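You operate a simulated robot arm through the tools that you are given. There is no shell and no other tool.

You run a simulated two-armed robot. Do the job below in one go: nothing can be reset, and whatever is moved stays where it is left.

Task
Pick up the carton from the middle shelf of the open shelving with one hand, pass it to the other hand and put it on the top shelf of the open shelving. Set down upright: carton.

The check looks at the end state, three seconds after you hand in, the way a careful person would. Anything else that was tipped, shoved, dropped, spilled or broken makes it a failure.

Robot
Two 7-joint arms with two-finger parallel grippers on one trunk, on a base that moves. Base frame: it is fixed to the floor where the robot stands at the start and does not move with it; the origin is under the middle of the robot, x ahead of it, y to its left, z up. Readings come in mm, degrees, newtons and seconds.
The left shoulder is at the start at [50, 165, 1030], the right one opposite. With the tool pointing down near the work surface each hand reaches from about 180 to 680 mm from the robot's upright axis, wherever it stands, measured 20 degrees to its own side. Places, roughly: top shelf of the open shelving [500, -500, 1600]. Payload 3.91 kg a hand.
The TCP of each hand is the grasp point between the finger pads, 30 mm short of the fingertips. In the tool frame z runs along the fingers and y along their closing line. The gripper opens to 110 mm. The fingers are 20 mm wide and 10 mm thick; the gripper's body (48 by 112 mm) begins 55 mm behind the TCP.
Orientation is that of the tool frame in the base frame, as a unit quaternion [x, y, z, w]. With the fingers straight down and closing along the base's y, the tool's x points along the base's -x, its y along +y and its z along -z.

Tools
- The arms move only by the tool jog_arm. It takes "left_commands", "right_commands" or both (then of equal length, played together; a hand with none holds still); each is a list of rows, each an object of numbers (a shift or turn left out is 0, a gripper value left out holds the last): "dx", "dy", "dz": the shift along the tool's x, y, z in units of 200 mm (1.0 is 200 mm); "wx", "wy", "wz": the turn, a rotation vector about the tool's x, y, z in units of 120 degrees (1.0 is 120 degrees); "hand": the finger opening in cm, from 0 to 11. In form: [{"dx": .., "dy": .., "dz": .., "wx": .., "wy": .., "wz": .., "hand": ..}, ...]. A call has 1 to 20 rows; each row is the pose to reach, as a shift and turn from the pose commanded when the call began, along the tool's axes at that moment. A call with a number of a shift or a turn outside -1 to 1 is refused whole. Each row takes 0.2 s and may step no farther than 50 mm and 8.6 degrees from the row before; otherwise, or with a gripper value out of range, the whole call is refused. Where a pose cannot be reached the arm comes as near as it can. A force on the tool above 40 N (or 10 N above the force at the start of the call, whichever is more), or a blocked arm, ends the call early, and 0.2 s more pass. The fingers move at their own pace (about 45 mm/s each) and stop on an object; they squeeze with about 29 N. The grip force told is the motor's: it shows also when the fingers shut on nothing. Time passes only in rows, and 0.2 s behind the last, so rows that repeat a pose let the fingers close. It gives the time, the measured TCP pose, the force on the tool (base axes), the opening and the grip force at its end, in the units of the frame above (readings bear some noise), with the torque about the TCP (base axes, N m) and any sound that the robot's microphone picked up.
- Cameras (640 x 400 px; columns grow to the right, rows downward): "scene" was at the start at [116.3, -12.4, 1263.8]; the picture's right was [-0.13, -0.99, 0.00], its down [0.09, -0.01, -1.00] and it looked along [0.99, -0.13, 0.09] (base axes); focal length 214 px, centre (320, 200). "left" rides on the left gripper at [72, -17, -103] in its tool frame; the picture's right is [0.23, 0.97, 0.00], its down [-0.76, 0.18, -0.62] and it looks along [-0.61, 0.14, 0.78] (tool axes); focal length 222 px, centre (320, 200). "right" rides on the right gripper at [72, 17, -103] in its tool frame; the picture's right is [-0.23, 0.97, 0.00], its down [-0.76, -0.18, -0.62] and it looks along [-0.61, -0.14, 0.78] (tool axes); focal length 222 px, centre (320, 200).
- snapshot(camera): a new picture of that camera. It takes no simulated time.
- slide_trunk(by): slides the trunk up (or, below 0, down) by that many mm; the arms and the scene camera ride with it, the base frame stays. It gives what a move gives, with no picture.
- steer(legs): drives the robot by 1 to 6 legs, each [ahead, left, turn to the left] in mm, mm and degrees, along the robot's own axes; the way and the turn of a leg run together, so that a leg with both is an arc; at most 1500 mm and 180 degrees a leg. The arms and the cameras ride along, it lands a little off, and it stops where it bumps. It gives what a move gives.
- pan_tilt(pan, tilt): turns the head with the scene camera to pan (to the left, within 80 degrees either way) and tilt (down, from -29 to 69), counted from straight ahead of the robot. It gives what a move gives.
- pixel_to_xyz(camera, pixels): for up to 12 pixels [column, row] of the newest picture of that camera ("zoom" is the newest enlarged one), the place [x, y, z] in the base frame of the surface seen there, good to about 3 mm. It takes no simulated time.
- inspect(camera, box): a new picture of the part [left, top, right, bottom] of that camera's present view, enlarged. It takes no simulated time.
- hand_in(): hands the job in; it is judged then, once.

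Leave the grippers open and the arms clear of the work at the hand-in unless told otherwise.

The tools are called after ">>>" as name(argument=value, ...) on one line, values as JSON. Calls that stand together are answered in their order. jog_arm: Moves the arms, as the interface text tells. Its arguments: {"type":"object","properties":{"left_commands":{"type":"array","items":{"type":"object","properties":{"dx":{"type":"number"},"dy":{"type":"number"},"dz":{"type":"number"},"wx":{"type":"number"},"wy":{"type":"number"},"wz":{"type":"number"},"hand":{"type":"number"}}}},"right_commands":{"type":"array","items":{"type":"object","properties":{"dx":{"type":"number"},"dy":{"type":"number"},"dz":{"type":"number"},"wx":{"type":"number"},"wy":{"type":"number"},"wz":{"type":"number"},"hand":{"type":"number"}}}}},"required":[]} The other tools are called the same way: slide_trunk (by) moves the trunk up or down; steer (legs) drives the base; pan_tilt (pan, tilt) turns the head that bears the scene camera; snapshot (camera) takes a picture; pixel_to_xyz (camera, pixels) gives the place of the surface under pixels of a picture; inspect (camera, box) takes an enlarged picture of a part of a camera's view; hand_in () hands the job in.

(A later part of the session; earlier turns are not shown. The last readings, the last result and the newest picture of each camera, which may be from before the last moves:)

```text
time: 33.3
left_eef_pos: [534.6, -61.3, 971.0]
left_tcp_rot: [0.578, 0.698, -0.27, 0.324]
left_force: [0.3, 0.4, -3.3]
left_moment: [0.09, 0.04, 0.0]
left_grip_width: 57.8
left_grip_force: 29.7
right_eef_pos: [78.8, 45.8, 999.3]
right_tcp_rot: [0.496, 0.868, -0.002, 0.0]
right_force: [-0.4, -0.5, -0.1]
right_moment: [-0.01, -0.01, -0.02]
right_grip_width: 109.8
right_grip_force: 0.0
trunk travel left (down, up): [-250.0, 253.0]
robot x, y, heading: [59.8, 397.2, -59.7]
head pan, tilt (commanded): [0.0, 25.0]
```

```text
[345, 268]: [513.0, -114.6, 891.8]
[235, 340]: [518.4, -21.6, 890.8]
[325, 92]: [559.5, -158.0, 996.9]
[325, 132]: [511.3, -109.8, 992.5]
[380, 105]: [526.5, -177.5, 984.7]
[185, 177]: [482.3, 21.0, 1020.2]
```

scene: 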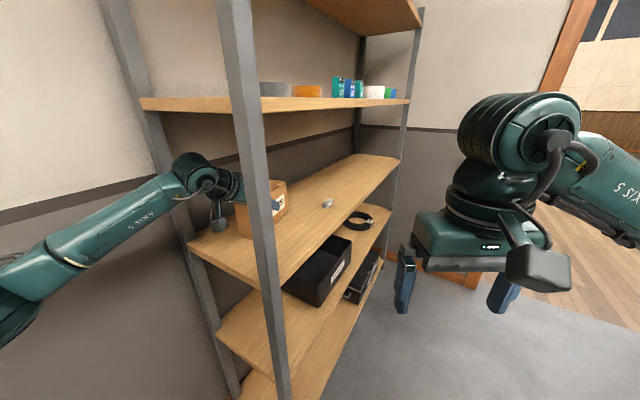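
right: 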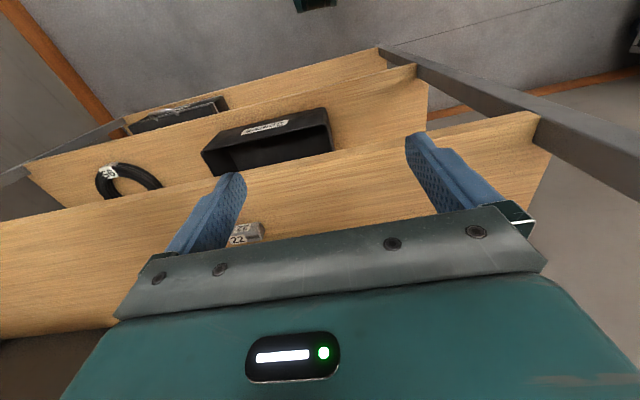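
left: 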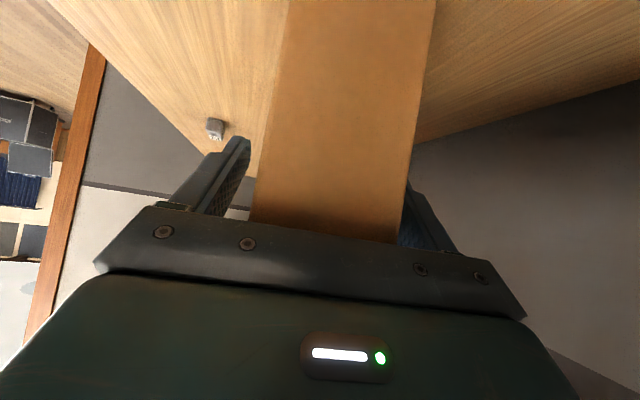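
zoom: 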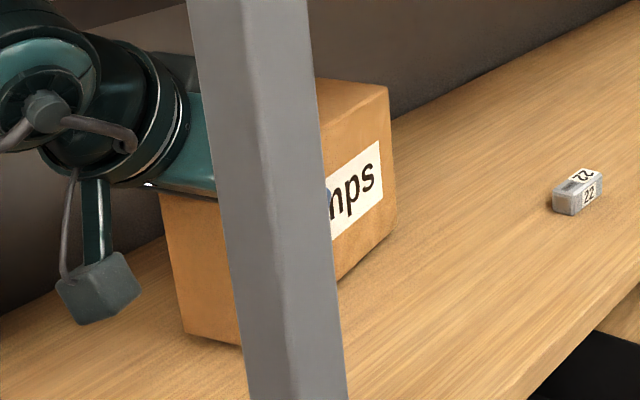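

Now the carton rises with the hand without slipping. I'll lift a further 15 mm slowly and check again.

>>> jog_arm(left_commands=[{"dx": -0.0096, "dz": -0.008}, {"dx": -0.0192, "dz": -0.016}, {"dx": -0.0288, "dz": -0.024}, {"dx": -0.0383, "dz": -0.032}, {"dx": -0.0479, "dz": -0.0401}, {"dx": -0.0575, "dz": -0.0481}, {"dx": -0.0575, "dz": -0.0481}])

>>> inspect(camera="left", box=[180, 80, 480, 268])

>>> inspect(camera="scene", box=[200, 140, 340, 250])

```text
time: 34.9
left_eef_pos: [534.9, -60.7, 986.4]
left_tcp_rot: [0.578, 0.698, -0.269, 0.326]
left_force: [0.0, 0.2, -3.1]
left_moment: [0.15, 0.0, 0.0]
left_grip_width: 58.0
left_grip_force: 29.2
right_eef_pos: [78.4, 45.4, 999.2]
right_tcp_rot: [0.496, 0.868, -0.001, 0.0]
right_force: [0.5, 0.6, 0.4]
right_moment: [-0.04, 0.0, -0.01]
right_grip_width: 110.1
right_grip_force: 0.0
trunk travel left (down, up): [-250.0, 253.0]
robot x, y, heading: [60.8, 399.3, -59.4]
head pan, tilt (commanded): [0.0, 25.0]
```

```text
2.13 times, centred on (330, 174) of left
```

zoom: 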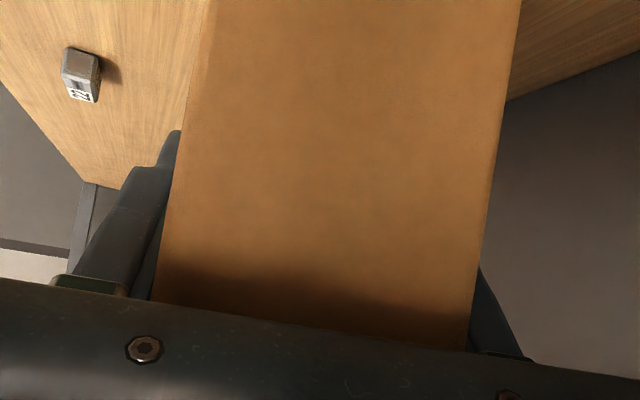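

```text
3.64 times, centred on (270, 195) of scene
```

zoom: 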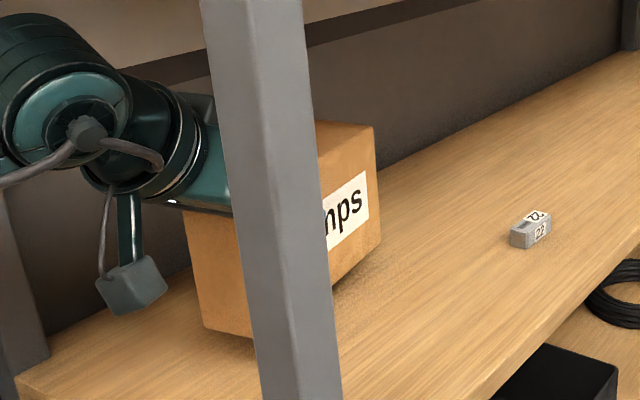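

The carton is held firmly, about 20 mm above the shelf. I'll rise 10 mm more and then pull back 150 mm along its long axis, out through the open end of the shelving.

>>> jog_arm(left_commands=[{"dx": -0.0192, "dz": -0.016}, {"dx": -0.0383, "dz": -0.0321}, {"dx": 0.0098, "dz": -0.0896}, {"dx": 0.058, "dz": -0.1471}, {"dx": 0.1061, "dz": -0.2047}, {"dx": 0.1543, "dz": -0.2622}, {"dx": 0.2024, "dz": -0.3197}, {"dx": 0.2506, "dz": -0.3772}, {"dx": 0.2987, "dz": -0.4348}, {"dx": 0.3469, "dz": -0.4923}, {"dx": 0.395, "dz": -0.5498}, {"dx": 0.4432, "dz": -0.6073}, {"dx": 0.4432, "dz": -0.6073}])

>>> snapshot(camera="left")

>>> snapshot(camera="scene")

```text
time: 37.7
left_eef_pos: [508.3, 87.5, 996.5]
left_tcp_rot: [0.579, 0.697, -0.27, 0.326]
left_force: [-0.4, -0.2, -3.0]
left_moment: [0.08, 0.01, 0.01]
left_grip_width: 57.8
left_grip_force: 29.5
right_eef_pos: [78.2, 45.7, 1000.3]
right_tcp_rot: [0.497, 0.868, -0.001, 0.0]
right_force: [0.1, -0.2, -0.3]
right_moment: [-0.03, 0.01, 0.0]
right_grip_width: 110.0
right_grip_force: 0.0
trunk travel left (down, up): [-250.0, 253.0]
robot x, y, heading: [60.1, 395.7, -59.2]
head pan, tilt (commanded): [0.0, 25.0]
```

```text
taken
```

left: 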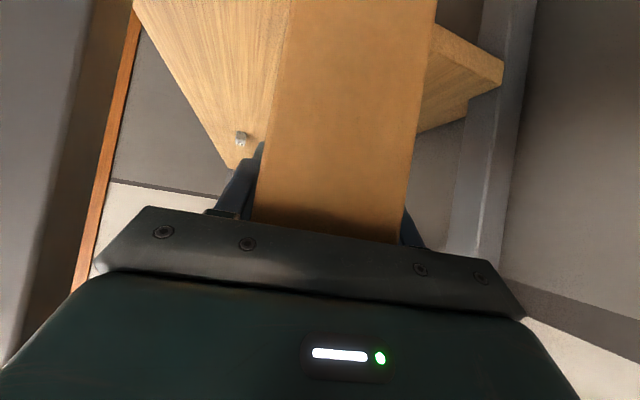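

```text
taken
```

scene: 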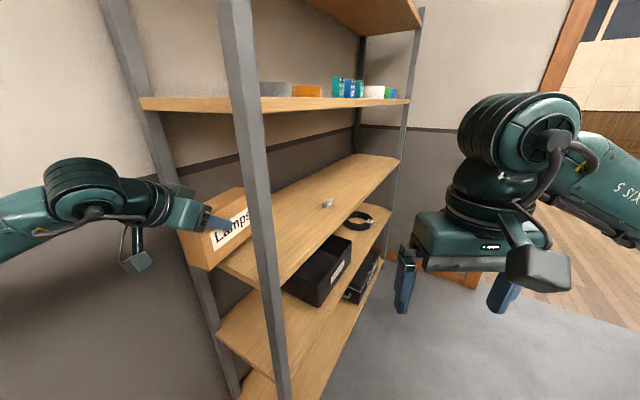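

The carton follows securely and its rear end is still about 35 mm inside the shelving. I'll back the base along the same line, mostly +y by about 220 mm, to bring it fully out.

>>> steer(legs=[[-100, 46, 0], [-100, 46, 0]])

>>> snapshot(camera="left")

>>> snapshot(camera="scene")

```text
time: 39.7
left_eef_pos: [485.4, 307.3, 996.7]
left_tcp_rot: [0.578, 0.698, -0.271, 0.325]
left_force: [0.2, -0.2, -2.4]
left_moment: [0.11, 0.01, 0.0]
left_grip_width: 58.1
left_grip_force: 28.6
right_eef_pos: [55.2, 265.5, 1000.8]
right_tcp_rot: [0.496, 0.868, -0.001, 0.0]
right_force: [0.2, -0.3, 0.2]
right_moment: [0.04, 0.02, 0.0]
right_grip_width: 110.1
right_grip_force: 0.0
trunk travel left (down, up): [-250.0, 253.0]
robot x, y, heading: [36.8, 615.6, -59.4]
head pan, tilt (commanded): [0.0, 25.0]
```

```text
taken
```

left: 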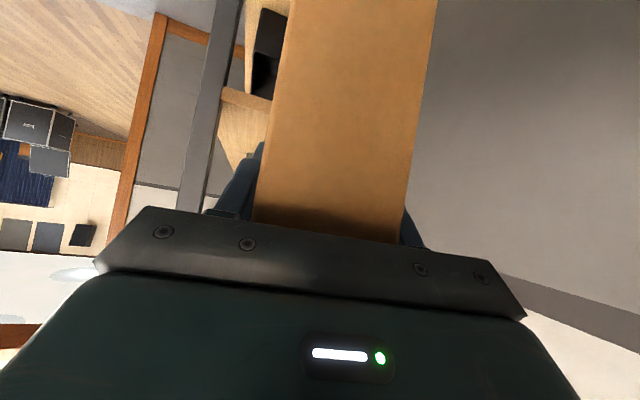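

```text
taken
```

scene: 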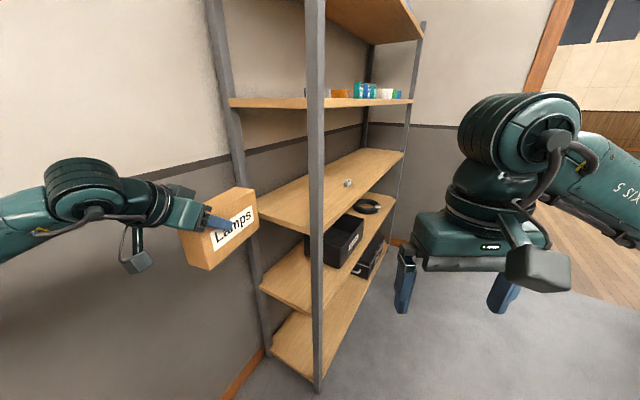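

The carton is fully out of the shelving. I'll back away into open floor to have room for the hand-over.

>>> steer(legs=[[-200, 0, 0], [0, -150, 0]])

>>> snapshot(camera="scene")

```text
time: 41.5
left_eef_pos: [378.6, 464.0, 995.1]
left_tcp_rot: [0.58, 0.698, -0.269, 0.324]
left_force: [-0.9, 0.5, -2.9]
left_moment: [0.11, 0.02, 0.03]
left_grip_width: 57.8
left_grip_force: 28.9
right_eef_pos: [-49.6, 423.0, 1000.7]
right_tcp_rot: [0.497, 0.868, -0.002, 0.001]
right_force: [-0.2, 0.5, -0.1]
right_moment: [-0.03, 0.02, -0.01]
right_grip_width: 110.3
right_grip_force: 0.0
trunk travel left (down, up): [-250.0, 253.0]
robot x, y, heading: [-68.5, 774.2, -59.5]
head pan, tilt (commanded): [0.0, 25.0]
stopped in leg 2: the robot was blocked; the commanded pose is now the measured one
```

```text
taken
```

scene: 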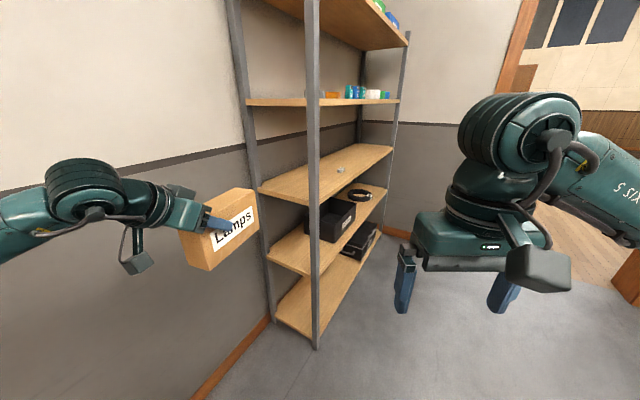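

The base was blocked right at the start of the strafe, so something stands to the robot's right. I'll stop and look there.

>>> pan_tilt(pan=-80, tilt=45)

>>> snapshot(camera="scene")

>>> pan_tilt(pan=80, tilt=45)

>>> snapshot(camera="scene")

```text
time: 43.1
left_eef_pos: [378.4, 463.9, 996.4]
left_tcp_rot: [0.579, 0.697, -0.27, 0.325]
left_force: [-0.5, -0.1, -3.0]
left_moment: [0.14, 0.04, 0.01]
left_grip_width: 57.9
left_grip_force: 28.7
right_eef_pos: [-50.9, 422.3, 1000.9]
right_tcp_rot: [0.496, 0.868, -0.001, 0.0]
right_force: [-0.4, -1.0, 0.6]
right_moment: [0.03, -0.05, -0.01]
right_grip_width: 110.0
right_grip_force: 0.1
trunk travel left (down, up): [-250.0, 253.0]
robot x, y, heading: [-72.4, 773.8, -58.9]
head pan, tilt (commanded): [-80.0, 45.0]
```

```text
taken
```

scene: 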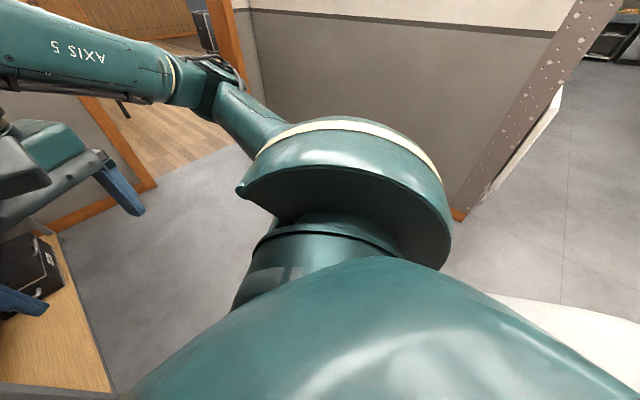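

```text
time: 45.5
left_eef_pos: [379.1, 464.5, 995.7]
left_tcp_rot: [0.579, 0.697, -0.27, 0.326]
left_force: [0.1, 0.9, -3.1]
left_moment: [0.15, 0.01, 0.01]
left_grip_width: 57.8
left_grip_force: 29.1
right_eef_pos: [-51.5, 423.5, 1001.0]
right_tcp_rot: [0.498, 0.867, -0.001, 0.0]
right_force: [0.8, 0.5, 0.4]
right_moment: [-0.01, 0.04, 0.0]
right_grip_width: 109.9
right_grip_force: 0.0
trunk travel left (down, up): [-250.0, 253.0]
robot x, y, heading: [-66.7, 774.3, -59.5]
head pan, tilt (commanded): [80.0, 45.0]
```

```text
taken
```

scene: 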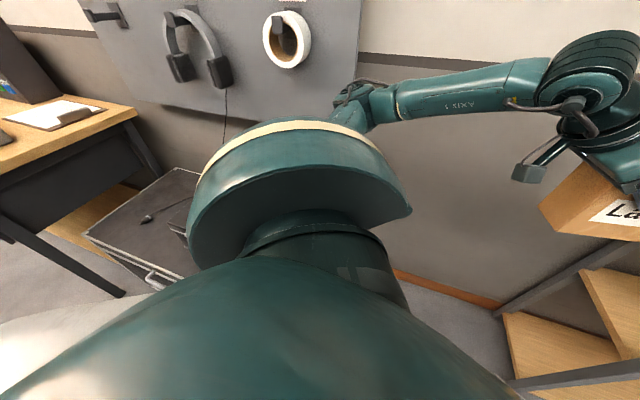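

On the right I see a wall piece ending in a perforated strip, at about (460, 215)–(600, 20), plus white surfaces low down that may be my own base. I'll measure on the left view first, then on the right.

>>> pixel_to_xyz(camera="scene", pixels=[[20, 340], [80, 330], [150, 290], [175, 230], [85, 235], [120, 290], [160, 270], [440, 300], [560, 250], [20, 260]])

>>> pan_tilt(pan=-80, tilt=45)

>>> snapshot(camera="scene")

>>> pixel_to_xyz(camera="scene", pixels=[[560, 330], [610, 350], [460, 210], [500, 150], [580, 40], [540, 120], [480, 270], [350, 80], [570, 200], [620, 250], [300, 200], [150, 250]])

```text
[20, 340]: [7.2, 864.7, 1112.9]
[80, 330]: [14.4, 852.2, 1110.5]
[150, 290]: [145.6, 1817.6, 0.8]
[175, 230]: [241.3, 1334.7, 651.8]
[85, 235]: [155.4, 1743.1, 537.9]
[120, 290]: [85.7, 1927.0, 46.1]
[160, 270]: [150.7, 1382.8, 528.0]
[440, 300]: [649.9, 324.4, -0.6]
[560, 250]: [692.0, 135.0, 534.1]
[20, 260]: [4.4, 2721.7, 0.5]
```

```text
time: 48.0
left_eef_pos: [378.6, 464.1, 996.1]
left_tcp_rot: [0.58, 0.697, -0.271, 0.324]
left_force: [-0.2, 0.4, -3.8]
left_moment: [0.13, 0.03, 0.02]
left_grip_width: 58.1
left_grip_force: 28.9
right_eef_pos: [-50.0, 423.4, 1000.0]
right_tcp_rot: [0.496, 0.869, -0.001, 0.0]
right_force: [0.2, -0.2, 0.3]
right_moment: [0.01, 0.01, -0.01]
right_grip_width: 109.8
right_grip_force: 0.1
trunk travel left (down, up): [-250.0, 253.0]
robot x, y, heading: [-70.2, 775.4, -59.7]
head pan, tilt (commanded): [-80.0, 45.0]
```

```text
taken
```

scene: 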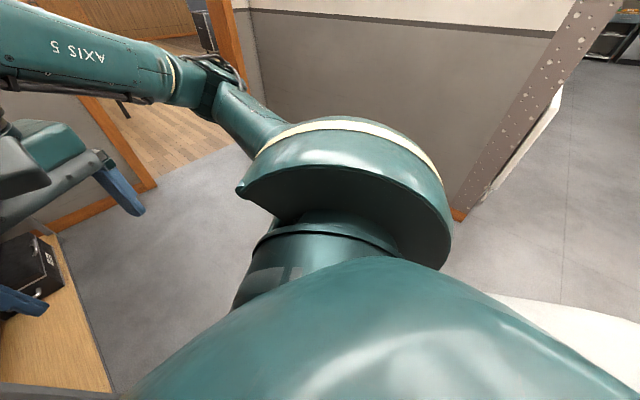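

```text
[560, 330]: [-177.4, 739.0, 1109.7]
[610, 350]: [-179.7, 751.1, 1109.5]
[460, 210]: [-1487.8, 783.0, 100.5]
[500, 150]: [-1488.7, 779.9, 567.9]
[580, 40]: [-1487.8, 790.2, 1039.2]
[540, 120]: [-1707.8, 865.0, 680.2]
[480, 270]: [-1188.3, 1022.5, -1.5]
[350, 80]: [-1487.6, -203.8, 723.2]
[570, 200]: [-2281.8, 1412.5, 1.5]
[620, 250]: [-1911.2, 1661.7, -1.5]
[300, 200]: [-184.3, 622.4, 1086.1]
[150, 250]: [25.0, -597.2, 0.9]
```

Nothing near shows on that side: the wall is 1.4 m away and the white part is my own shoulder. The obstacle may be low and hidden by the shoulder. I'll check with the right wrist camera and a steeper head tilt.

>>> snapshot(camera="right")

>>> pan_tilt(pan=-45, tilt=69)

>>> snapshot(camera="scene")

```text
taken
```

right: 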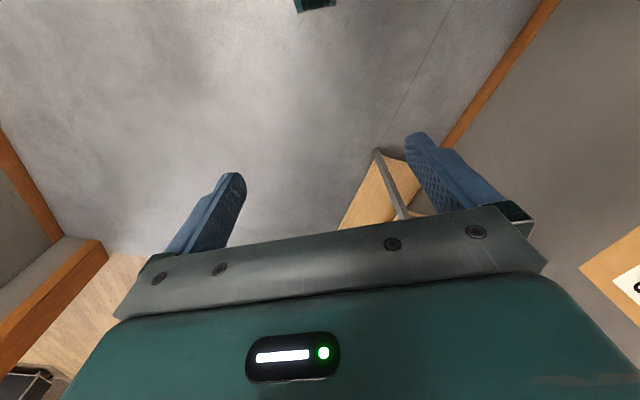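

```text
time: 49.0
left_eef_pos: [378.6, 464.9, 994.2]
left_tcp_rot: [0.579, 0.697, -0.27, 0.325]
left_force: [0.7, 0.0, -4.4]
left_moment: [0.15, 0.0, -0.03]
left_grip_width: 58.2
left_grip_force: 29.4
right_eef_pos: [-50.7, 422.3, 1001.0]
right_tcp_rot: [0.496, 0.868, -0.001, 0.0]
right_force: [-1.4, 0.2, 0.6]
right_moment: [-0.01, -0.01, -0.02]
right_grip_width: 110.0
right_grip_force: 0.1
trunk travel left (down, up): [-250.0, 253.0]
robot x, y, heading: [-70.1, 775.8, -59.2]
head pan, tilt (commanded): [-45.0, 68.8]
```

```text
taken
```

scene: 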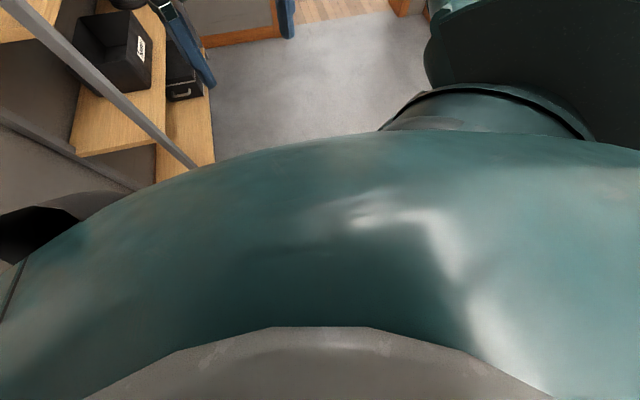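

The base reads about 13 mm short in the backward direction, so it most likely touched something behind it. I'll drive 80 mm forward along the way I came, which is known free, and do the hand-over there.

>>> steer(legs=[[80, 0, 0]])

>>> pan_tilt(pan=0, tilt=30)

>>> snapshot(camera="scene")

```text
time: 50.1
left_eef_pos: [421.7, 393.9, 994.4]
left_tcp_rot: [0.579, 0.697, -0.27, 0.324]
left_force: [-0.1, 0.2, -2.7]
left_moment: [0.12, 0.0, 0.0]
left_grip_width: 58.0
left_grip_force: 28.5
right_eef_pos: [-7.1, 352.1, 1000.5]
right_tcp_rot: [0.497, 0.868, -0.001, 0.001]
right_force: [0.0, 0.3, 0.0]
right_moment: [0.01, 0.02, -0.02]
right_grip_width: 110.1
right_grip_force: 0.2
trunk travel left (down, up): [-250.0, 253.0]
robot x, y, heading: [-25.7, 703.1, -59.5]
head pan, tilt (commanded): [-45.0, 68.8]
```

```text
time: 51.2
left_eef_pos: [420.1, 393.1, 995.6]
left_tcp_rot: [0.579, 0.698, -0.27, 0.325]
left_force: [-0.4, -0.1, -3.7]
left_moment: [0.1, 0.01, 0.02]
left_grip_width: 57.9
left_grip_force: 29.2
right_eef_pos: [-8.1, 352.5, 1000.6]
right_tcp_rot: [0.496, 0.868, -0.001, 0.0]
right_force: [0.2, 0.0, -0.4]
right_moment: [-0.04, 0.02, -0.02]
right_grip_width: 109.9
right_grip_force: 0.1
trunk travel left (down, up): [-250.0, 253.0]
robot x, y, heading: [-26.8, 705.2, -59.3]
head pan, tilt (commanded): [0.0, 30.0]
```

```text
taken
```

scene: 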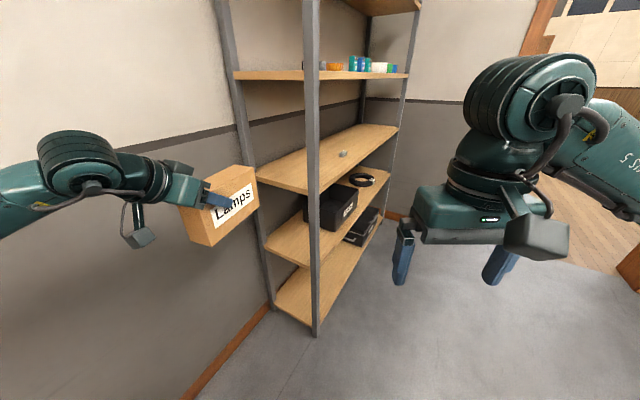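

The carton hangs steadily in the left hand at 29 N. Next I prepare the right hand to take the carton's other end. Its fingers will point to the robot's left, tilted 30° down and closing across the carton's depth. I turn it in free space, out to the right front.

>>> jog_arm(right_commands=[{"dx": -0.0418, "dy": -0.0346, "wx": -0.0278, "wy": -0.0278, "wz": -0.0482}, {"dx": -0.0836, "dy": -0.0693, "wx": -0.0556, "wy": -0.0556, "wz": -0.0964}, {"dx": -0.1254, "dy": -0.1039, "wx": -0.0834, "wy": -0.0834, "wz": -0.1445}, {"dx": -0.1671, "dy": -0.1386, "wx": -0.1113, "wy": -0.1113, "wz": -0.1927}, {"dx": -0.2089, "dy": -0.1732, "wx": -0.1391, "wy": -0.1391, "wz": -0.2409}, {"dx": -0.2507, "dy": -0.2079, "wx": -0.1669, "wy": -0.1669, "wz": -0.2891}, {"dx": -0.2925, "dy": -0.2425, "wx": -0.1947, "wy": -0.1947, "wz": -0.3373}, {"dx": -0.3343, "dy": -0.2771, "wx": -0.2225, "wy": -0.2225, "wz": -0.3854}, {"dx": -0.3761, "dy": -0.3118, "wx": -0.2503, "wy": -0.2503, "wz": -0.4336}, {"dx": -0.4179, "dy": -0.3464, "wx": -0.2781, "wy": -0.2781, "wz": -0.4818}, {"dx": -0.4596, "dy": -0.3811, "wx": -0.306, "wy": -0.306, "wz": -0.53}, {"dx": -0.5014, "dy": -0.4157, "wx": -0.3338, "wy": -0.3338, "wz": -0.5781}, {"dx": -0.5432, "dy": -0.4504, "wx": -0.3616, "wy": -0.3616, "wz": -0.6263}, {"dx": -0.585, "dy": -0.485, "wx": -0.3894, "wy": -0.3894, "wz": -0.6745}, {"dx": -0.585, "dy": -0.485, "wx": -0.3894, "wy": -0.3894, "wz": -0.6745}])

>>> snapshot(camera="scene")

```text
time: 54.4
left_eef_pos: [420.5, 395.0, 995.0]
left_tcp_rot: [0.579, 0.698, -0.27, 0.325]
left_force: [-0.8, -0.4, -3.7]
left_moment: [0.12, 0.01, -0.01]
left_grip_width: 57.9
left_grip_force: 29.4
right_eef_pos: [-29.9, 373.7, 1098.8]
right_tcp_rot: [-0.229, 0.835, 0.13, 0.483]
right_force: [-0.8, -0.3, 0.3]
right_moment: [0.0, 0.04, -0.01]
right_grip_width: 110.0
right_grip_force: 0.1
right hand out of reach, approached as far as the arm can: row 9, 10, 11, 12, 13, 14, 15
trunk travel left (down, up): [-250.0, 253.0]
robot x, y, heading: [-28.3, 703.5, -59.6]
head pan, tilt (commanded): [0.0, 30.0]
```

```text
taken
```

scene: 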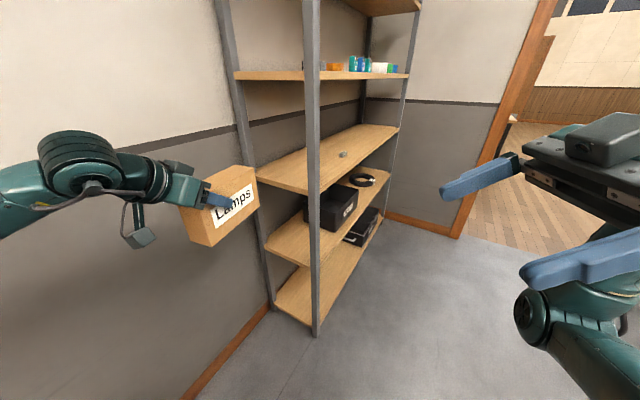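

The right hand reached the wanted direction (pointing to the robot's left, 30° down), but it stayed back at about (283, −169) in the robot frame and z 1099. I'll test whether it can move forward from here in that orientation; the space is free.

>>> jog_arm(right_commands=[{"dy": -0.1}, {"dy": -0.2}, {"dy": -0.3}, {"dy": -0.4}, {"dy": -0.5}, {"dy": -0.5}])

```text
time: 55.8
left_eef_pos: [421.3, 394.3, 995.5]
left_tcp_rot: [0.579, 0.698, -0.27, 0.324]
left_force: [-0.7, -0.1, -3.5]
left_moment: [0.12, 0.0, 0.0]
left_grip_width: 57.9
left_grip_force: 28.8
right_eef_pos: [2.8, 366.3, 1124.9]
right_tcp_rot: [-0.229, 0.835, 0.132, 0.482]
right_force: [-0.2, 0.0, -0.6]
right_moment: [-0.02, 0.03, -0.01]
right_grip_width: 110.0
right_grip_force: 0.0
right hand out of reach, approached as far as the arm can: row 1, 2, 3, 4, 5, 6
trunk travel left (down, up): [-250.0, 253.0]
robot x, y, heading: [-26.0, 706.1, -59.2]
head pan, tilt (commanded): [0.0, 30.0]
```

That orientation is limited to a small zone near the body. Before choosing another hand-over geometry I'll look at how the arms are built, panning to see the elbows, to judge their reach.

>>> pan_tilt(pan=60, tilt=20)

>>> snapshot(camera="scene")

>>> pan_tilt(pan=-50, tilt=25)

>>> snapshot(camera="scene")

```text
time: 57.1
left_eef_pos: [420.7, 394.2, 995.8]
left_tcp_rot: [0.579, 0.698, -0.27, 0.324]
left_force: [0.9, 0.5, -2.3]
left_moment: [0.15, 0.06, 0.01]
left_grip_width: 58.0
left_grip_force: 29.0
right_eef_pos: [2.7, 365.4, 1125.9]
right_tcp_rot: [-0.228, 0.836, 0.131, 0.482]
right_force: [0.6, 0.4, -0.4]
right_moment: [-0.01, 0.01, 0.03]
right_grip_width: 109.8
right_grip_force: 0.2
trunk travel left (down, up): [-250.0, 253.0]
robot x, y, heading: [-28.1, 703.9, -59.4]
head pan, tilt (commanded): [60.0, 20.0]
```

```text
taken
```

scene: 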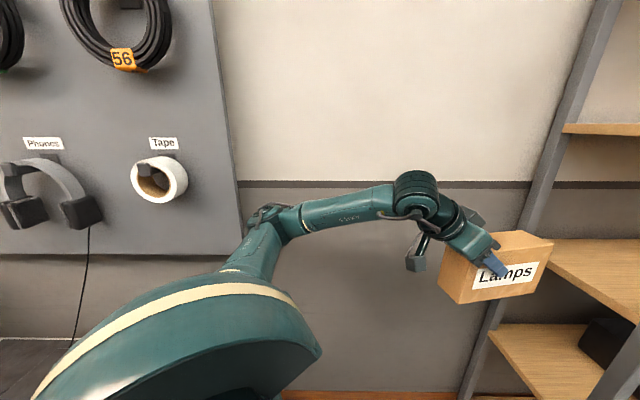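

```text
time: 59.0
left_eef_pos: [421.3, 394.3, 994.9]
left_tcp_rot: [0.579, 0.698, -0.27, 0.324]
left_force: [0.0, 0.1, -3.4]
left_moment: [0.14, -0.02, -0.01]
left_grip_width: 57.9
left_grip_force: 28.9
right_eef_pos: [2.1, 366.2, 1125.2]
right_tcp_rot: [-0.228, 0.836, 0.131, 0.482]
right_force: [-0.4, 0.3, -0.7]
right_moment: [0.0, 0.01, 0.0]
right_grip_width: 109.9
right_grip_force: 0.2
trunk travel left (down, up): [-250.0, 253.0]
robot x, y, heading: [-25.7, 703.9, -59.5]
head pan, tilt (commanded): [-50.0, 25.0]
```

```text
taken
```

scene: 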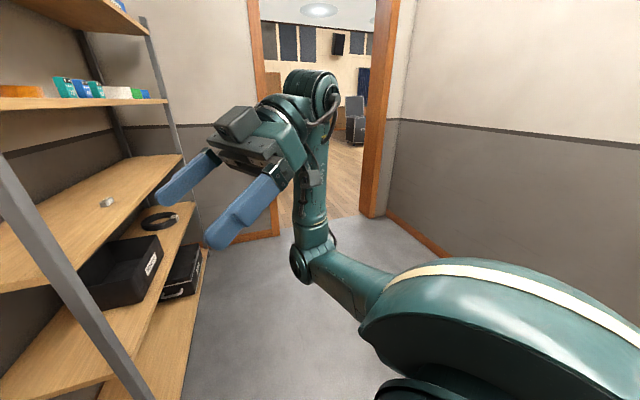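

I'll measure the elbow and wrist positions of both arms for the link lengths, the right arm first since it is in this picture.

>>> pixel_to_xyz(camera="scene", pixels=[[303, 262], [318, 100], [310, 200], [365, 285], [380, 320], [285, 130], [240, 120], [450, 330]])

>>> pan_tilt(pan=60, tilt=20)

>>> snapshot(camera="scene")

>>> pixel_to_xyz(camera="scene", pixels=[[290, 222], [265, 215], [415, 190], [340, 210], [250, 260], [470, 240], [417, 255], [200, 320]])

```text
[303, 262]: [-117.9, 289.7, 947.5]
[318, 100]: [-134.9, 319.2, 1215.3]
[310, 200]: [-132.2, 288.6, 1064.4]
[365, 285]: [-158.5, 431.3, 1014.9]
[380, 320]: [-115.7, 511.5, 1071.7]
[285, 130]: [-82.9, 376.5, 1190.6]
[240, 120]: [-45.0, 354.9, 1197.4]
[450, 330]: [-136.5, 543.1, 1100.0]
```

```text
time: 60.8
left_eef_pos: [420.5, 393.9, 994.5]
left_tcp_rot: [0.578, 0.698, -0.269, 0.325]
left_force: [-0.2, 1.1, -2.2]
left_moment: [0.11, -0.02, -0.03]
left_grip_width: 58.0
left_grip_force: 29.4
right_eef_pos: [3.1, 365.8, 1125.5]
right_tcp_rot: [-0.228, 0.836, 0.131, 0.482]
right_force: [0.3, -0.5, 0.9]
right_moment: [0.04, -0.03, 0.01]
right_grip_width: 110.1
right_grip_force: 0.0
trunk travel left (down, up): [-250.0, 253.0]
robot x, y, heading: [-28.1, 705.2, -59.3]
head pan, tilt (commanded): [60.0, 20.0]
```

```text
taken
```

scene: 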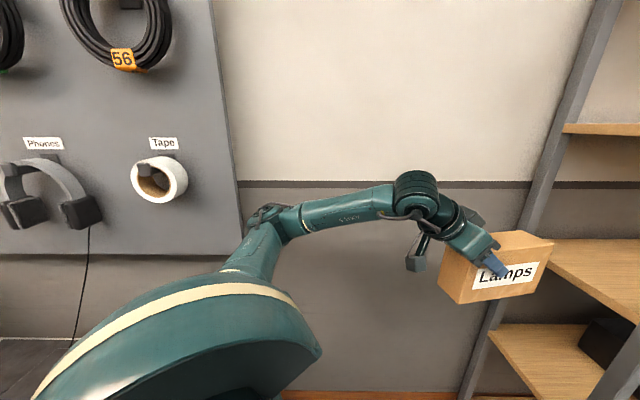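

```text
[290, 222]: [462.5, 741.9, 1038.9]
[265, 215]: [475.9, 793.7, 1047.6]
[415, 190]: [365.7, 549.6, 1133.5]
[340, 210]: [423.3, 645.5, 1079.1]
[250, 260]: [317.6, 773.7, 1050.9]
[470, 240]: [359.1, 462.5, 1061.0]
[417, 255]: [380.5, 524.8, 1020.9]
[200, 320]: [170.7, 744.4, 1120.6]
```

Upper arm and forearm are roughly 330 and 280 mm. The right elbow dropped low and the wrist bent to its limit on that path. I'll undo the turn and bring the right hand back to tool-down in front of its shoulder, then try a better path with the elbow out.

>>> jog_arm(right_commands=[{"dx": 0.0414, "dy": -0.002, "dz": 0.0177, "wx": 0.0278, "wy": 0.0278, "wz": 0.0482}, {"dx": 0.0827, "dy": -0.004, "dz": 0.0354, "wx": 0.0556, "wy": 0.0556, "wz": 0.0964}, {"dx": 0.1241, "dy": -0.006, "dz": 0.053, "wx": 0.0834, "wy": 0.0834, "wz": 0.1445}, {"dx": 0.1654, "dy": -0.009, "dz": 0.0707, "wx": 0.1113, "wy": 0.1113, "wz": 0.1927}, {"dx": 0.2068, "dy": -0.011, "dz": 0.0884, "wx": 0.1391, "wy": 0.1391, "wz": 0.2409}, {"dx": 0.2481, "dy": -0.013, "dz": 0.1061, "wx": 0.1669, "wy": 0.1669, "wz": 0.2891}, {"dx": 0.2895, "dy": -0.015, "dz": 0.1238, "wx": 0.1947, "wy": 0.1947, "wz": 0.3373}, {"dx": 0.3309, "dy": -0.017, "dz": 0.1414, "wx": 0.2225, "wy": 0.2225, "wz": 0.3854}, {"dx": 0.3722, "dy": -0.019, "dz": 0.1591, "wx": 0.2503, "wy": 0.2503, "wz": 0.4336}, {"dx": 0.4136, "dy": -0.021, "dz": 0.1768, "wx": 0.2781, "wy": 0.2781, "wz": 0.4818}, {"dx": 0.4549, "dy": -0.024, "dz": 0.1945, "wx": 0.306, "wy": 0.306, "wz": 0.53}, {"dx": 0.4963, "dy": -0.026, "dz": 0.2121, "wx": 0.3338, "wy": 0.3338, "wz": 0.5781}, {"dx": 0.5376, "dy": -0.028, "dz": 0.2298, "wx": 0.3616, "wy": 0.3616, "wz": 0.6263}, {"dx": 0.579, "dy": -0.03, "dz": 0.2475, "wx": 0.3894, "wy": 0.3894, "wz": 0.6745}, {"dx": 0.579, "dy": -0.03, "dz": 0.2475, "wx": 0.3894, "wy": 0.3894, "wz": 0.6745}])

>>> pan_tilt(pan=-35, tilt=15)

>>> snapshot(camera="scene")

```text
time: 64.0
left_eef_pos: [420.1, 393.4, 995.4]
left_tcp_rot: [0.579, 0.698, -0.27, 0.324]
left_force: [-0.3, -0.3, -2.7]
left_moment: [0.12, 0.02, 0.02]
left_grip_width: 58.0
left_grip_force: 28.5
right_eef_pos: [-8.9, 354.3, 997.8]
right_tcp_rot: [0.497, 0.868, -0.001, 0.0]
right_force: [0.0, -0.1, 0.1]
right_moment: [0.01, 0.03, 0.01]
right_grip_width: 110.1
right_grip_force: 0.1
trunk travel left (down, up): [-250.0, 253.0]
robot x, y, heading: [-25.2, 702.0, -59.4]
head pan, tilt (commanded): [60.0, 20.0]
```

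```text
time: 65.8
left_eef_pos: [421.4, 393.5, 994.1]
left_tcp_rot: [0.579, 0.698, -0.27, 0.324]
left_force: [0.5, -0.8, -2.4]
left_moment: [0.1, 0.0, -0.03]
left_grip_width: 57.9
left_grip_force: 29.2
right_eef_pos: [-7.3, 354.3, 996.3]
right_tcp_rot: [0.496, 0.868, -0.001, 0.0]
right_force: [0.1, 0.6, -0.9]
right_moment: [-0.02, 0.0, -0.01]
right_grip_width: 110.0
right_grip_force: 0.1
trunk travel left (down, up): [-250.0, 253.0]
robot x, y, heading: [-25.9, 704.3, -59.2]
head pan, tilt (commanded): [-35.0, 15.0]
```

```text
taken
```

scene: 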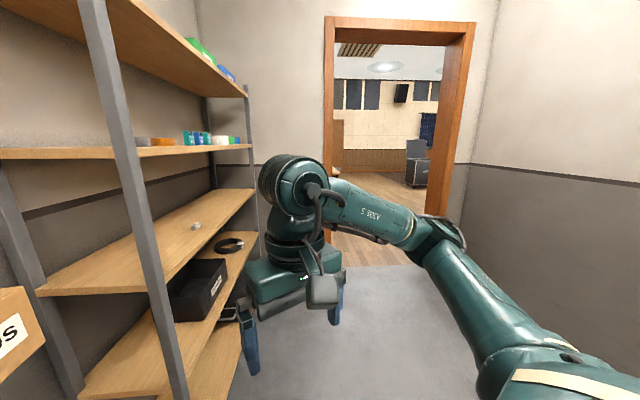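

The right arm is back in its neutral pose with the elbow out. Next I roll the hand 90° about its own axis, tool still pointing down.

>>> jog_arm(right_commands=[{"wz": -0.0682}, {"wz": -0.1364}, {"wz": -0.2045}, {"wz": -0.2727}, {"wz": -0.3409}, {"wz": -0.4091}, {"wz": -0.4773}, {"wz": -0.5455}, {"wz": -0.6136}, {"wz": -0.6818}, {"wz": -0.75}, {"wz": -0.75}])

>>> snapshot(camera="scene")

```text
time: 68.3
left_eef_pos: [420.8, 394.0, 994.6]
left_tcp_rot: [0.579, 0.697, -0.271, 0.324]
left_force: [0.0, 0.3, -3.0]
left_moment: [0.1, 0.01, -0.03]
left_grip_width: 57.9
left_grip_force: 29.3
right_eef_pos: [-4.2, 386.5, 995.6]
right_tcp_rot: [-0.264, 0.964, -0.001, 0.0]
right_force: [0.5, -0.4, -0.6]
right_moment: [0.01, 0.03, -0.04]
right_grip_width: 110.3
right_grip_force: 0.1
right hand out of reach, approached as far as the arm can: row 11, 12
trunk travel left (down, up): [-250.0, 253.0]
robot x, y, heading: [-26.2, 700.3, -59.5]
head pan, tilt (commanded): [-35.0, 15.0]
```

```text
taken
```

scene: 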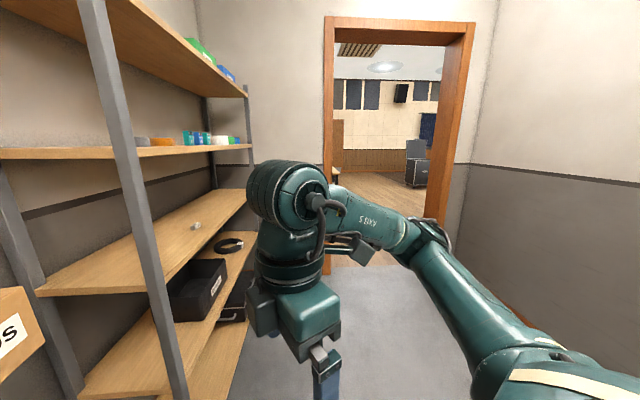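

That roll ran into the last joint's limit near −90°, so the other way should have room. I'll roll back through neutral and on to +90°, putting the camera on top when the hand points inward.

>>> jog_arm(right_commands=[{"dx": 0.0105, "dy": -0.0141, "wz": 0.0682}, {"dx": 0.0209, "dy": -0.0282, "wz": 0.1364}, {"dx": 0.0314, "dy": -0.0423, "wz": 0.2045}, {"dx": 0.0418, "dy": -0.0564, "wz": 0.2727}, {"dx": 0.0523, "dy": -0.0705, "wz": 0.3409}, {"dx": 0.0627, "dy": -0.0845, "wz": 0.4091}, {"dx": 0.0732, "dy": -0.0986, "wz": 0.4773}, {"dx": 0.0836, "dy": -0.1127, "wz": 0.5455}, {"dx": 0.0941, "dy": -0.1268, "wz": 0.6136}, {"dx": 0.1045, "dy": -0.1409, "wz": 0.6818}, {"dx": 0.115, "dy": -0.155, "wz": 0.75}, {"dx": 0.115, "dy": -0.155, "wz": 0.75}])

>>> jog_arm(right_commands=[{"wz": 0.0682}, {"wz": 0.1364}, {"wz": 0.2045}, {"wz": 0.2727}, {"wz": 0.3409}, {"wz": 0.4091}, {"wz": 0.4773}, {"wz": 0.5455}, {"wz": 0.6136}, {"wz": 0.6818}, {"wz": 0.75}, {"wz": 0.75}])

>>> snapshot(camera="scene")

```text
time: 71.0
left_eef_pos: [419.1, 394.9, 994.7]
left_tcp_rot: [0.579, 0.698, -0.27, 0.325]
left_force: [-0.3, 0.4, -3.0]
left_moment: [0.11, 0.06, 0.01]
left_grip_width: 57.7
left_grip_force: 28.7
right_eef_pos: [-9.1, 347.2, 996.0]
right_tcp_rot: [0.496, 0.868, -0.002, 0.0]
right_force: [-0.1, 0.6, -0.5]
right_moment: [-0.02, 0.0, 0.03]
right_grip_width: 110.3
right_grip_force: 0.1
trunk travel left (down, up): [-250.0, 253.0]
robot x, y, heading: [-29.7, 701.8, -59.6]
head pan, tilt (commanded): [-35.0, 15.0]
```

```text
time: 73.5
left_eef_pos: [420.2, 394.0, 994.7]
left_tcp_rot: [0.579, 0.698, -0.269, 0.324]
left_force: [-0.4, 0.5, -2.8]
left_moment: [0.08, 0.0, -0.03]
left_grip_width: 58.2
left_grip_force: 29.2
right_eef_pos: [-8.1, 348.8, 997.3]
right_tcp_rot: [0.965, 0.262, 0.0, 0.001]
right_force: [0.0, 0.0, 0.5]
right_moment: [0.01, 0.01, -0.02]
right_grip_width: 110.0
right_grip_force: 0.0
trunk travel left (down, up): [-250.0, 253.0]
robot x, y, heading: [-26.6, 705.4, -59.4]
head pan, tilt (commanded): [-35.0, 15.0]
```

```text
taken
```

scene: 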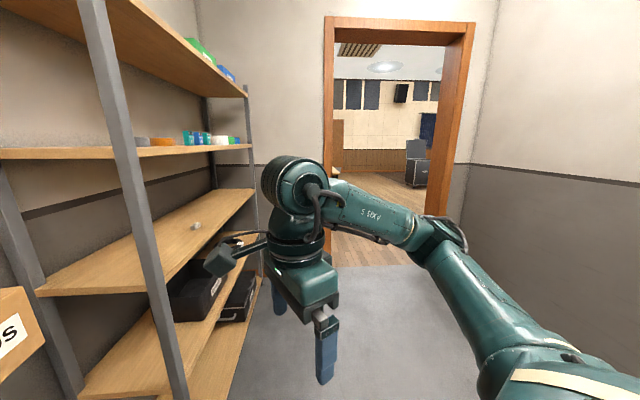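

The +90° roll works without a limit. Now I swing the right hand inward about its wrist, so that the fingers point to the robot's left and 30° down.

>>> jog_arm(right_commands=[{"dx": 0.1031, "dz": -0.0594, "wy": 0.0625}, {"dx": 0.2062, "dz": -0.1188, "wy": 0.125}, {"dx": 0.3094, "dz": -0.1781, "wy": 0.1875}, {"dx": 0.4125, "dz": -0.2375, "wy": 0.25}, {"dx": 0.5156, "dz": -0.2969, "wy": 0.3125}, {"dx": 0.6188, "dz": -0.3563, "wy": 0.375}, {"dx": 0.7219, "dz": -0.4156, "wy": 0.4375}, {"dx": 0.825, "dz": -0.475, "wy": 0.5}, {"dx": 0.825, "dz": -0.475, "wy": 0.5}])

>>> pan_tilt(pan=0, tilt=25)

>>> snapshot(camera="scene")

```text
time: 75.5
left_eef_pos: [422.1, 394.2, 995.0]
left_tcp_rot: [0.579, 0.698, -0.27, 0.324]
left_force: [-1.0, -0.3, -3.4]
left_moment: [0.1, 0.02, -0.02]
left_grip_width: 57.9
left_grip_force: 29.2
right_eef_pos: [132.9, 432.9, 1092.0]
right_tcp_rot: [0.836, 0.228, 0.483, -0.13]
right_force: [-0.2, 0.2, 0.1]
right_moment: [-0.01, 0.01, 0.01]
right_grip_width: 109.9
right_grip_force: 0.1
trunk travel left (down, up): [-250.0, 253.0]
robot x, y, heading: [-28.8, 705.5, -59.2]
head pan, tilt (commanded): [-35.0, 15.0]
```

```text
time: 76.6
left_eef_pos: [420.8, 394.0, 995.5]
left_tcp_rot: [0.579, 0.698, -0.269, 0.325]
left_force: [-0.4, -0.4, -3.2]
left_moment: [0.1, 0.02, 0.02]
left_grip_width: 57.8
left_grip_force: 29.0
right_eef_pos: [133.4, 432.4, 1090.7]
right_tcp_rot: [0.835, 0.229, 0.482, -0.13]
right_force: [-0.1, 0.0, -0.1]
right_moment: [-0.01, -0.03, 0.03]
right_grip_width: 109.8
right_grip_force: 0.1
trunk travel left (down, up): [-250.0, 253.0]
robot x, y, heading: [-28.0, 704.6, -59.5]
head pan, tilt (commanded): [0.0, 25.0]
```

```text
taken
```

scene: 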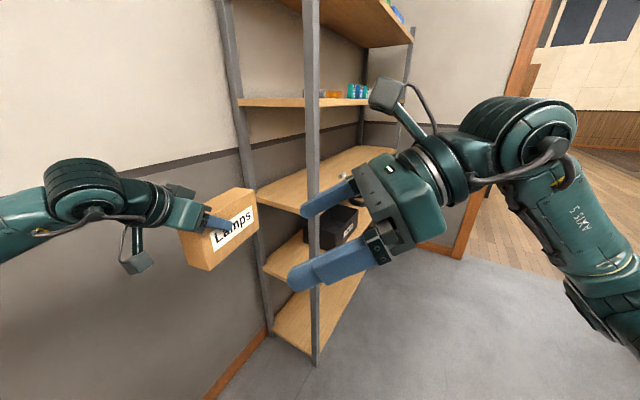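

The right hand now points inward with its camera on top and the elbow well placed. Next I turn the left hand with the carton 40° to the right about the vertical, so the carton stays upright. I bring it more to the middle and move the right hand 60 mm aside meanwhile.

>>> jog_arm(left_commands=[{"dx": 0.0199, "dy": -0.0519, "dz": -0.0238, "wx": 0.032, "wz": 0.0268}, {"dx": 0.0398, "dy": -0.1038, "dz": -0.0476, "wx": 0.0639, "wz": 0.0535}, {"dx": 0.0596, "dy": -0.1556, "dz": -0.0714, "wx": 0.0959, "wz": 0.0803}, {"dx": 0.0795, "dy": -0.2075, "dz": -0.0953, "wx": 0.1279, "wz": 0.107}, {"dx": 0.0994, "dy": -0.2594, "dz": -0.1191, "wx": 0.1598, "wz": 0.1338}, {"dx": 0.1193, "dy": -0.3113, "dz": -0.1429, "wx": 0.1918, "wz": 0.1605}, {"dx": 0.1391, "dy": -0.3631, "dz": -0.1667, "wx": 0.2237, "wz": 0.1873}, {"dx": 0.159, "dy": -0.415, "dz": -0.1905, "wx": 0.2557, "wz": 0.214}, {"dx": 0.159, "dy": -0.415, "dz": -0.1905, "wx": 0.2557, "wz": 0.214}], right_commands=[{"dx": -0.0375, "dz": -0.065}, {"dx": -0.075, "dz": -0.13}, {"dx": -0.1125, "dz": -0.195}, {"dx": -0.15, "dz": -0.26}, {"dx": -0.15, "dz": -0.26}, {"dx": -0.15, "dz": -0.26}, {"dx": -0.15, "dz": -0.26}, {"dx": -0.15, "dz": -0.26}, {"dx": -0.15, "dz": -0.26}])

>>> snapshot(camera="scene")

>>> snapshot(camera="left")

```text
time: 78.6
left_eef_pos: [323.8, 452.7, 1007.1]
left_tcp_rot: [0.752, 0.501, -0.365, 0.224]
left_force: [0.0, -0.8, -2.6]
left_moment: [0.09, -0.06, 0.01]
left_grip_width: 57.9
left_grip_force: 29.2
left hand out of reach, approached as far as the arm can: row 7, 8, 9
right_eef_pos: [82.3, 401.7, 1092.1]
right_tcp_rot: [0.836, 0.228, 0.482, -0.13]
right_force: [0.1, -0.5, -0.5]
right_moment: [-0.03, 0.01, 0.01]
right_grip_width: 110.0
right_grip_force: 0.2
trunk travel left (down, up): [-250.0, 253.0]
robot x, y, heading: [-26.8, 707.3, -59.2]
head pan, tilt (commanded): [0.0, 25.0]
```

```text
taken
```

scene: 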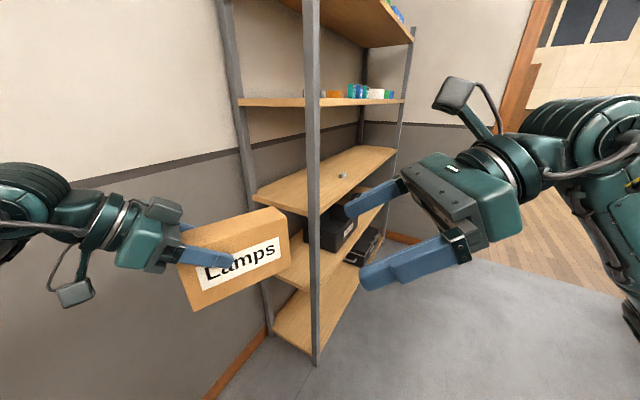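

```text
taken
```

left: 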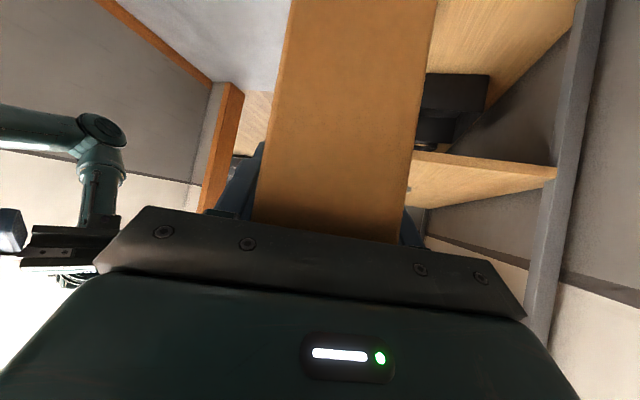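

The left hand stopped near its limit: about 55° to the right of ahead instead of 60°. That is good enough. I'll zoom in and measure the carton where it is held now.

>>> inspect(camera="scene", box=[140, 190, 310, 320])

```text
3.08 times, centred on (225, 255) of scene
```

zoom: 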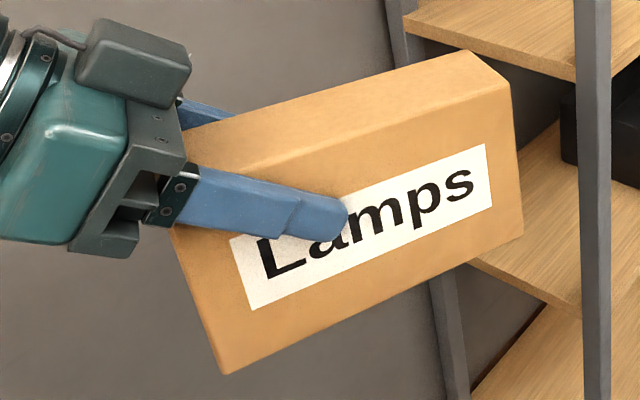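

I'll read the carton's corner points from this zoom.

>>> pixel_to_xyz(camera="zoom", pixels=[[466, 55], [503, 90], [400, 90], [420, 115], [300, 105], [300, 150], [225, 368], [519, 230], [515, 160], [480, 90], [230, 160], [330, 205]])

```text
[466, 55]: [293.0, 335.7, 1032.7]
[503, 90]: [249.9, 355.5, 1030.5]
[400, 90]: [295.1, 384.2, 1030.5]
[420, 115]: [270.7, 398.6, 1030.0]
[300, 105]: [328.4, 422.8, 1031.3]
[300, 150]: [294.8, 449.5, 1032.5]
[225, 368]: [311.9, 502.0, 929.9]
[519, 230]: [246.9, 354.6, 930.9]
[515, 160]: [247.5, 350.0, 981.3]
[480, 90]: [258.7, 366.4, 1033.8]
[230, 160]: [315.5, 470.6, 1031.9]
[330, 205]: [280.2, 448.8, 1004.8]
```

The carton's right end centre is at about (272, 342), its top is at z≈1031 and its axis heads about −114°. I'll bring the right hand to a standoff 120 mm back along its own pointing line. Its fingers will then point along the carton, 45° down, closing across the depth.

>>> jog_arm(right_commands=[{"dx": 0.0395, "dy": 0.1209, "dz": 0.0626, "wx": 0.0331, "wy": -0.0173, "wz": -0.0254}, {"dx": 0.079, "dy": 0.2419, "dz": 0.1253, "wx": 0.0661, "wy": -0.0346, "wz": -0.0507}, {"dx": 0.1185, "dy": 0.3628, "dz": 0.1879, "wx": 0.0992, "wy": -0.0519, "wz": -0.0761}, {"dx": 0.158, "dy": 0.4837, "dz": 0.2506, "wx": 0.1322, "wy": -0.0692, "wz": -0.1015}, {"dx": 0.1975, "dy": 0.6046, "dz": 0.3132, "wx": 0.1653, "wy": -0.0865, "wz": -0.1269}, {"dx": 0.237, "dy": 0.7256, "dz": 0.3759, "wx": 0.1983, "wy": -0.1038, "wz": -0.1522}, {"dx": 0.2765, "dy": 0.8465, "dz": 0.4385, "wx": 0.2314, "wy": -0.1211, "wz": -0.1776}, {"dx": 0.2765, "dy": 0.8465, "dz": 0.4385, "wx": 0.2314, "wy": -0.1211, "wz": -0.1776}])

>>> snapshot(camera="scene")

>>> snapshot(camera="right")

```text
time: 80.4
left_eef_pos: [323.0, 452.7, 1007.1]
left_tcp_rot: [0.752, 0.501, -0.365, 0.225]
left_force: [0.2, 0.0, -2.6]
left_moment: [0.15, -0.08, 0.01]
left_grip_width: 57.9
left_grip_force: 29.1
right_eef_pos: [260.0, 308.5, 1096.8]
right_tcp_rot: [0.777, 0.501, 0.32, -0.206]
right_force: [0.3, -0.8, 0.5]
right_moment: [0.04, -0.01, 0.0]
right_grip_width: 110.1
right_grip_force: 0.2
trunk travel left (down, up): [-250.0, 253.0]
robot x, y, heading: [-27.0, 704.9, -59.4]
head pan, tilt (commanded): [0.0, 25.0]
```

```text
taken
```

scene: 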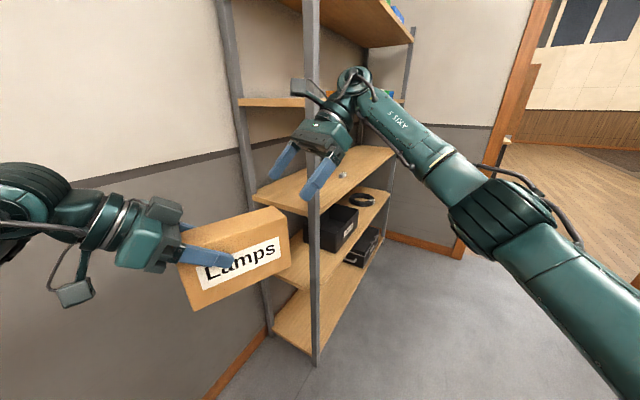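

```text
taken
```

right: 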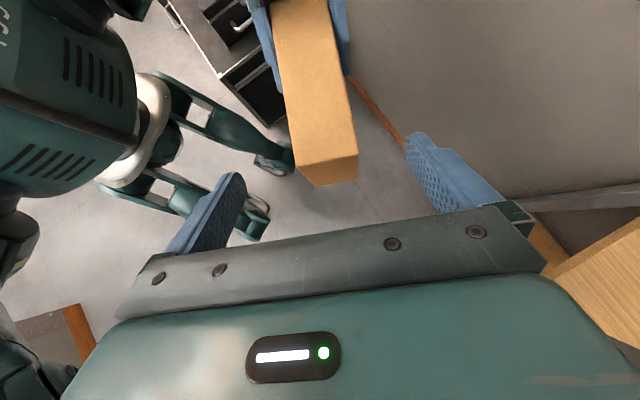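

The right camera shows the carton centred between the right fingers, with its near end at about (325, 170). I'll measure it from here for the final approach.

>>> pixel_to_xyz(camera="right", pixels=[[300, 158], [352, 148], [328, 155], [318, 182], [355, 175], [290, 60], [325, 55], [308, 60], [335, 165], [270, 50], [345, 40]])

```text
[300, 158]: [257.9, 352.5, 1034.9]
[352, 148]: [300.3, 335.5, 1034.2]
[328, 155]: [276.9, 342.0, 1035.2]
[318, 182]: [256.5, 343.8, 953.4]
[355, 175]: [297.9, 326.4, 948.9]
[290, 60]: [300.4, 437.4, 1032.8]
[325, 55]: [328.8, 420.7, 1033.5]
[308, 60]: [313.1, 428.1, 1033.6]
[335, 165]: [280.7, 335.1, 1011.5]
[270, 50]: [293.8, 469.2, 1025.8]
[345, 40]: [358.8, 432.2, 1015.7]
```

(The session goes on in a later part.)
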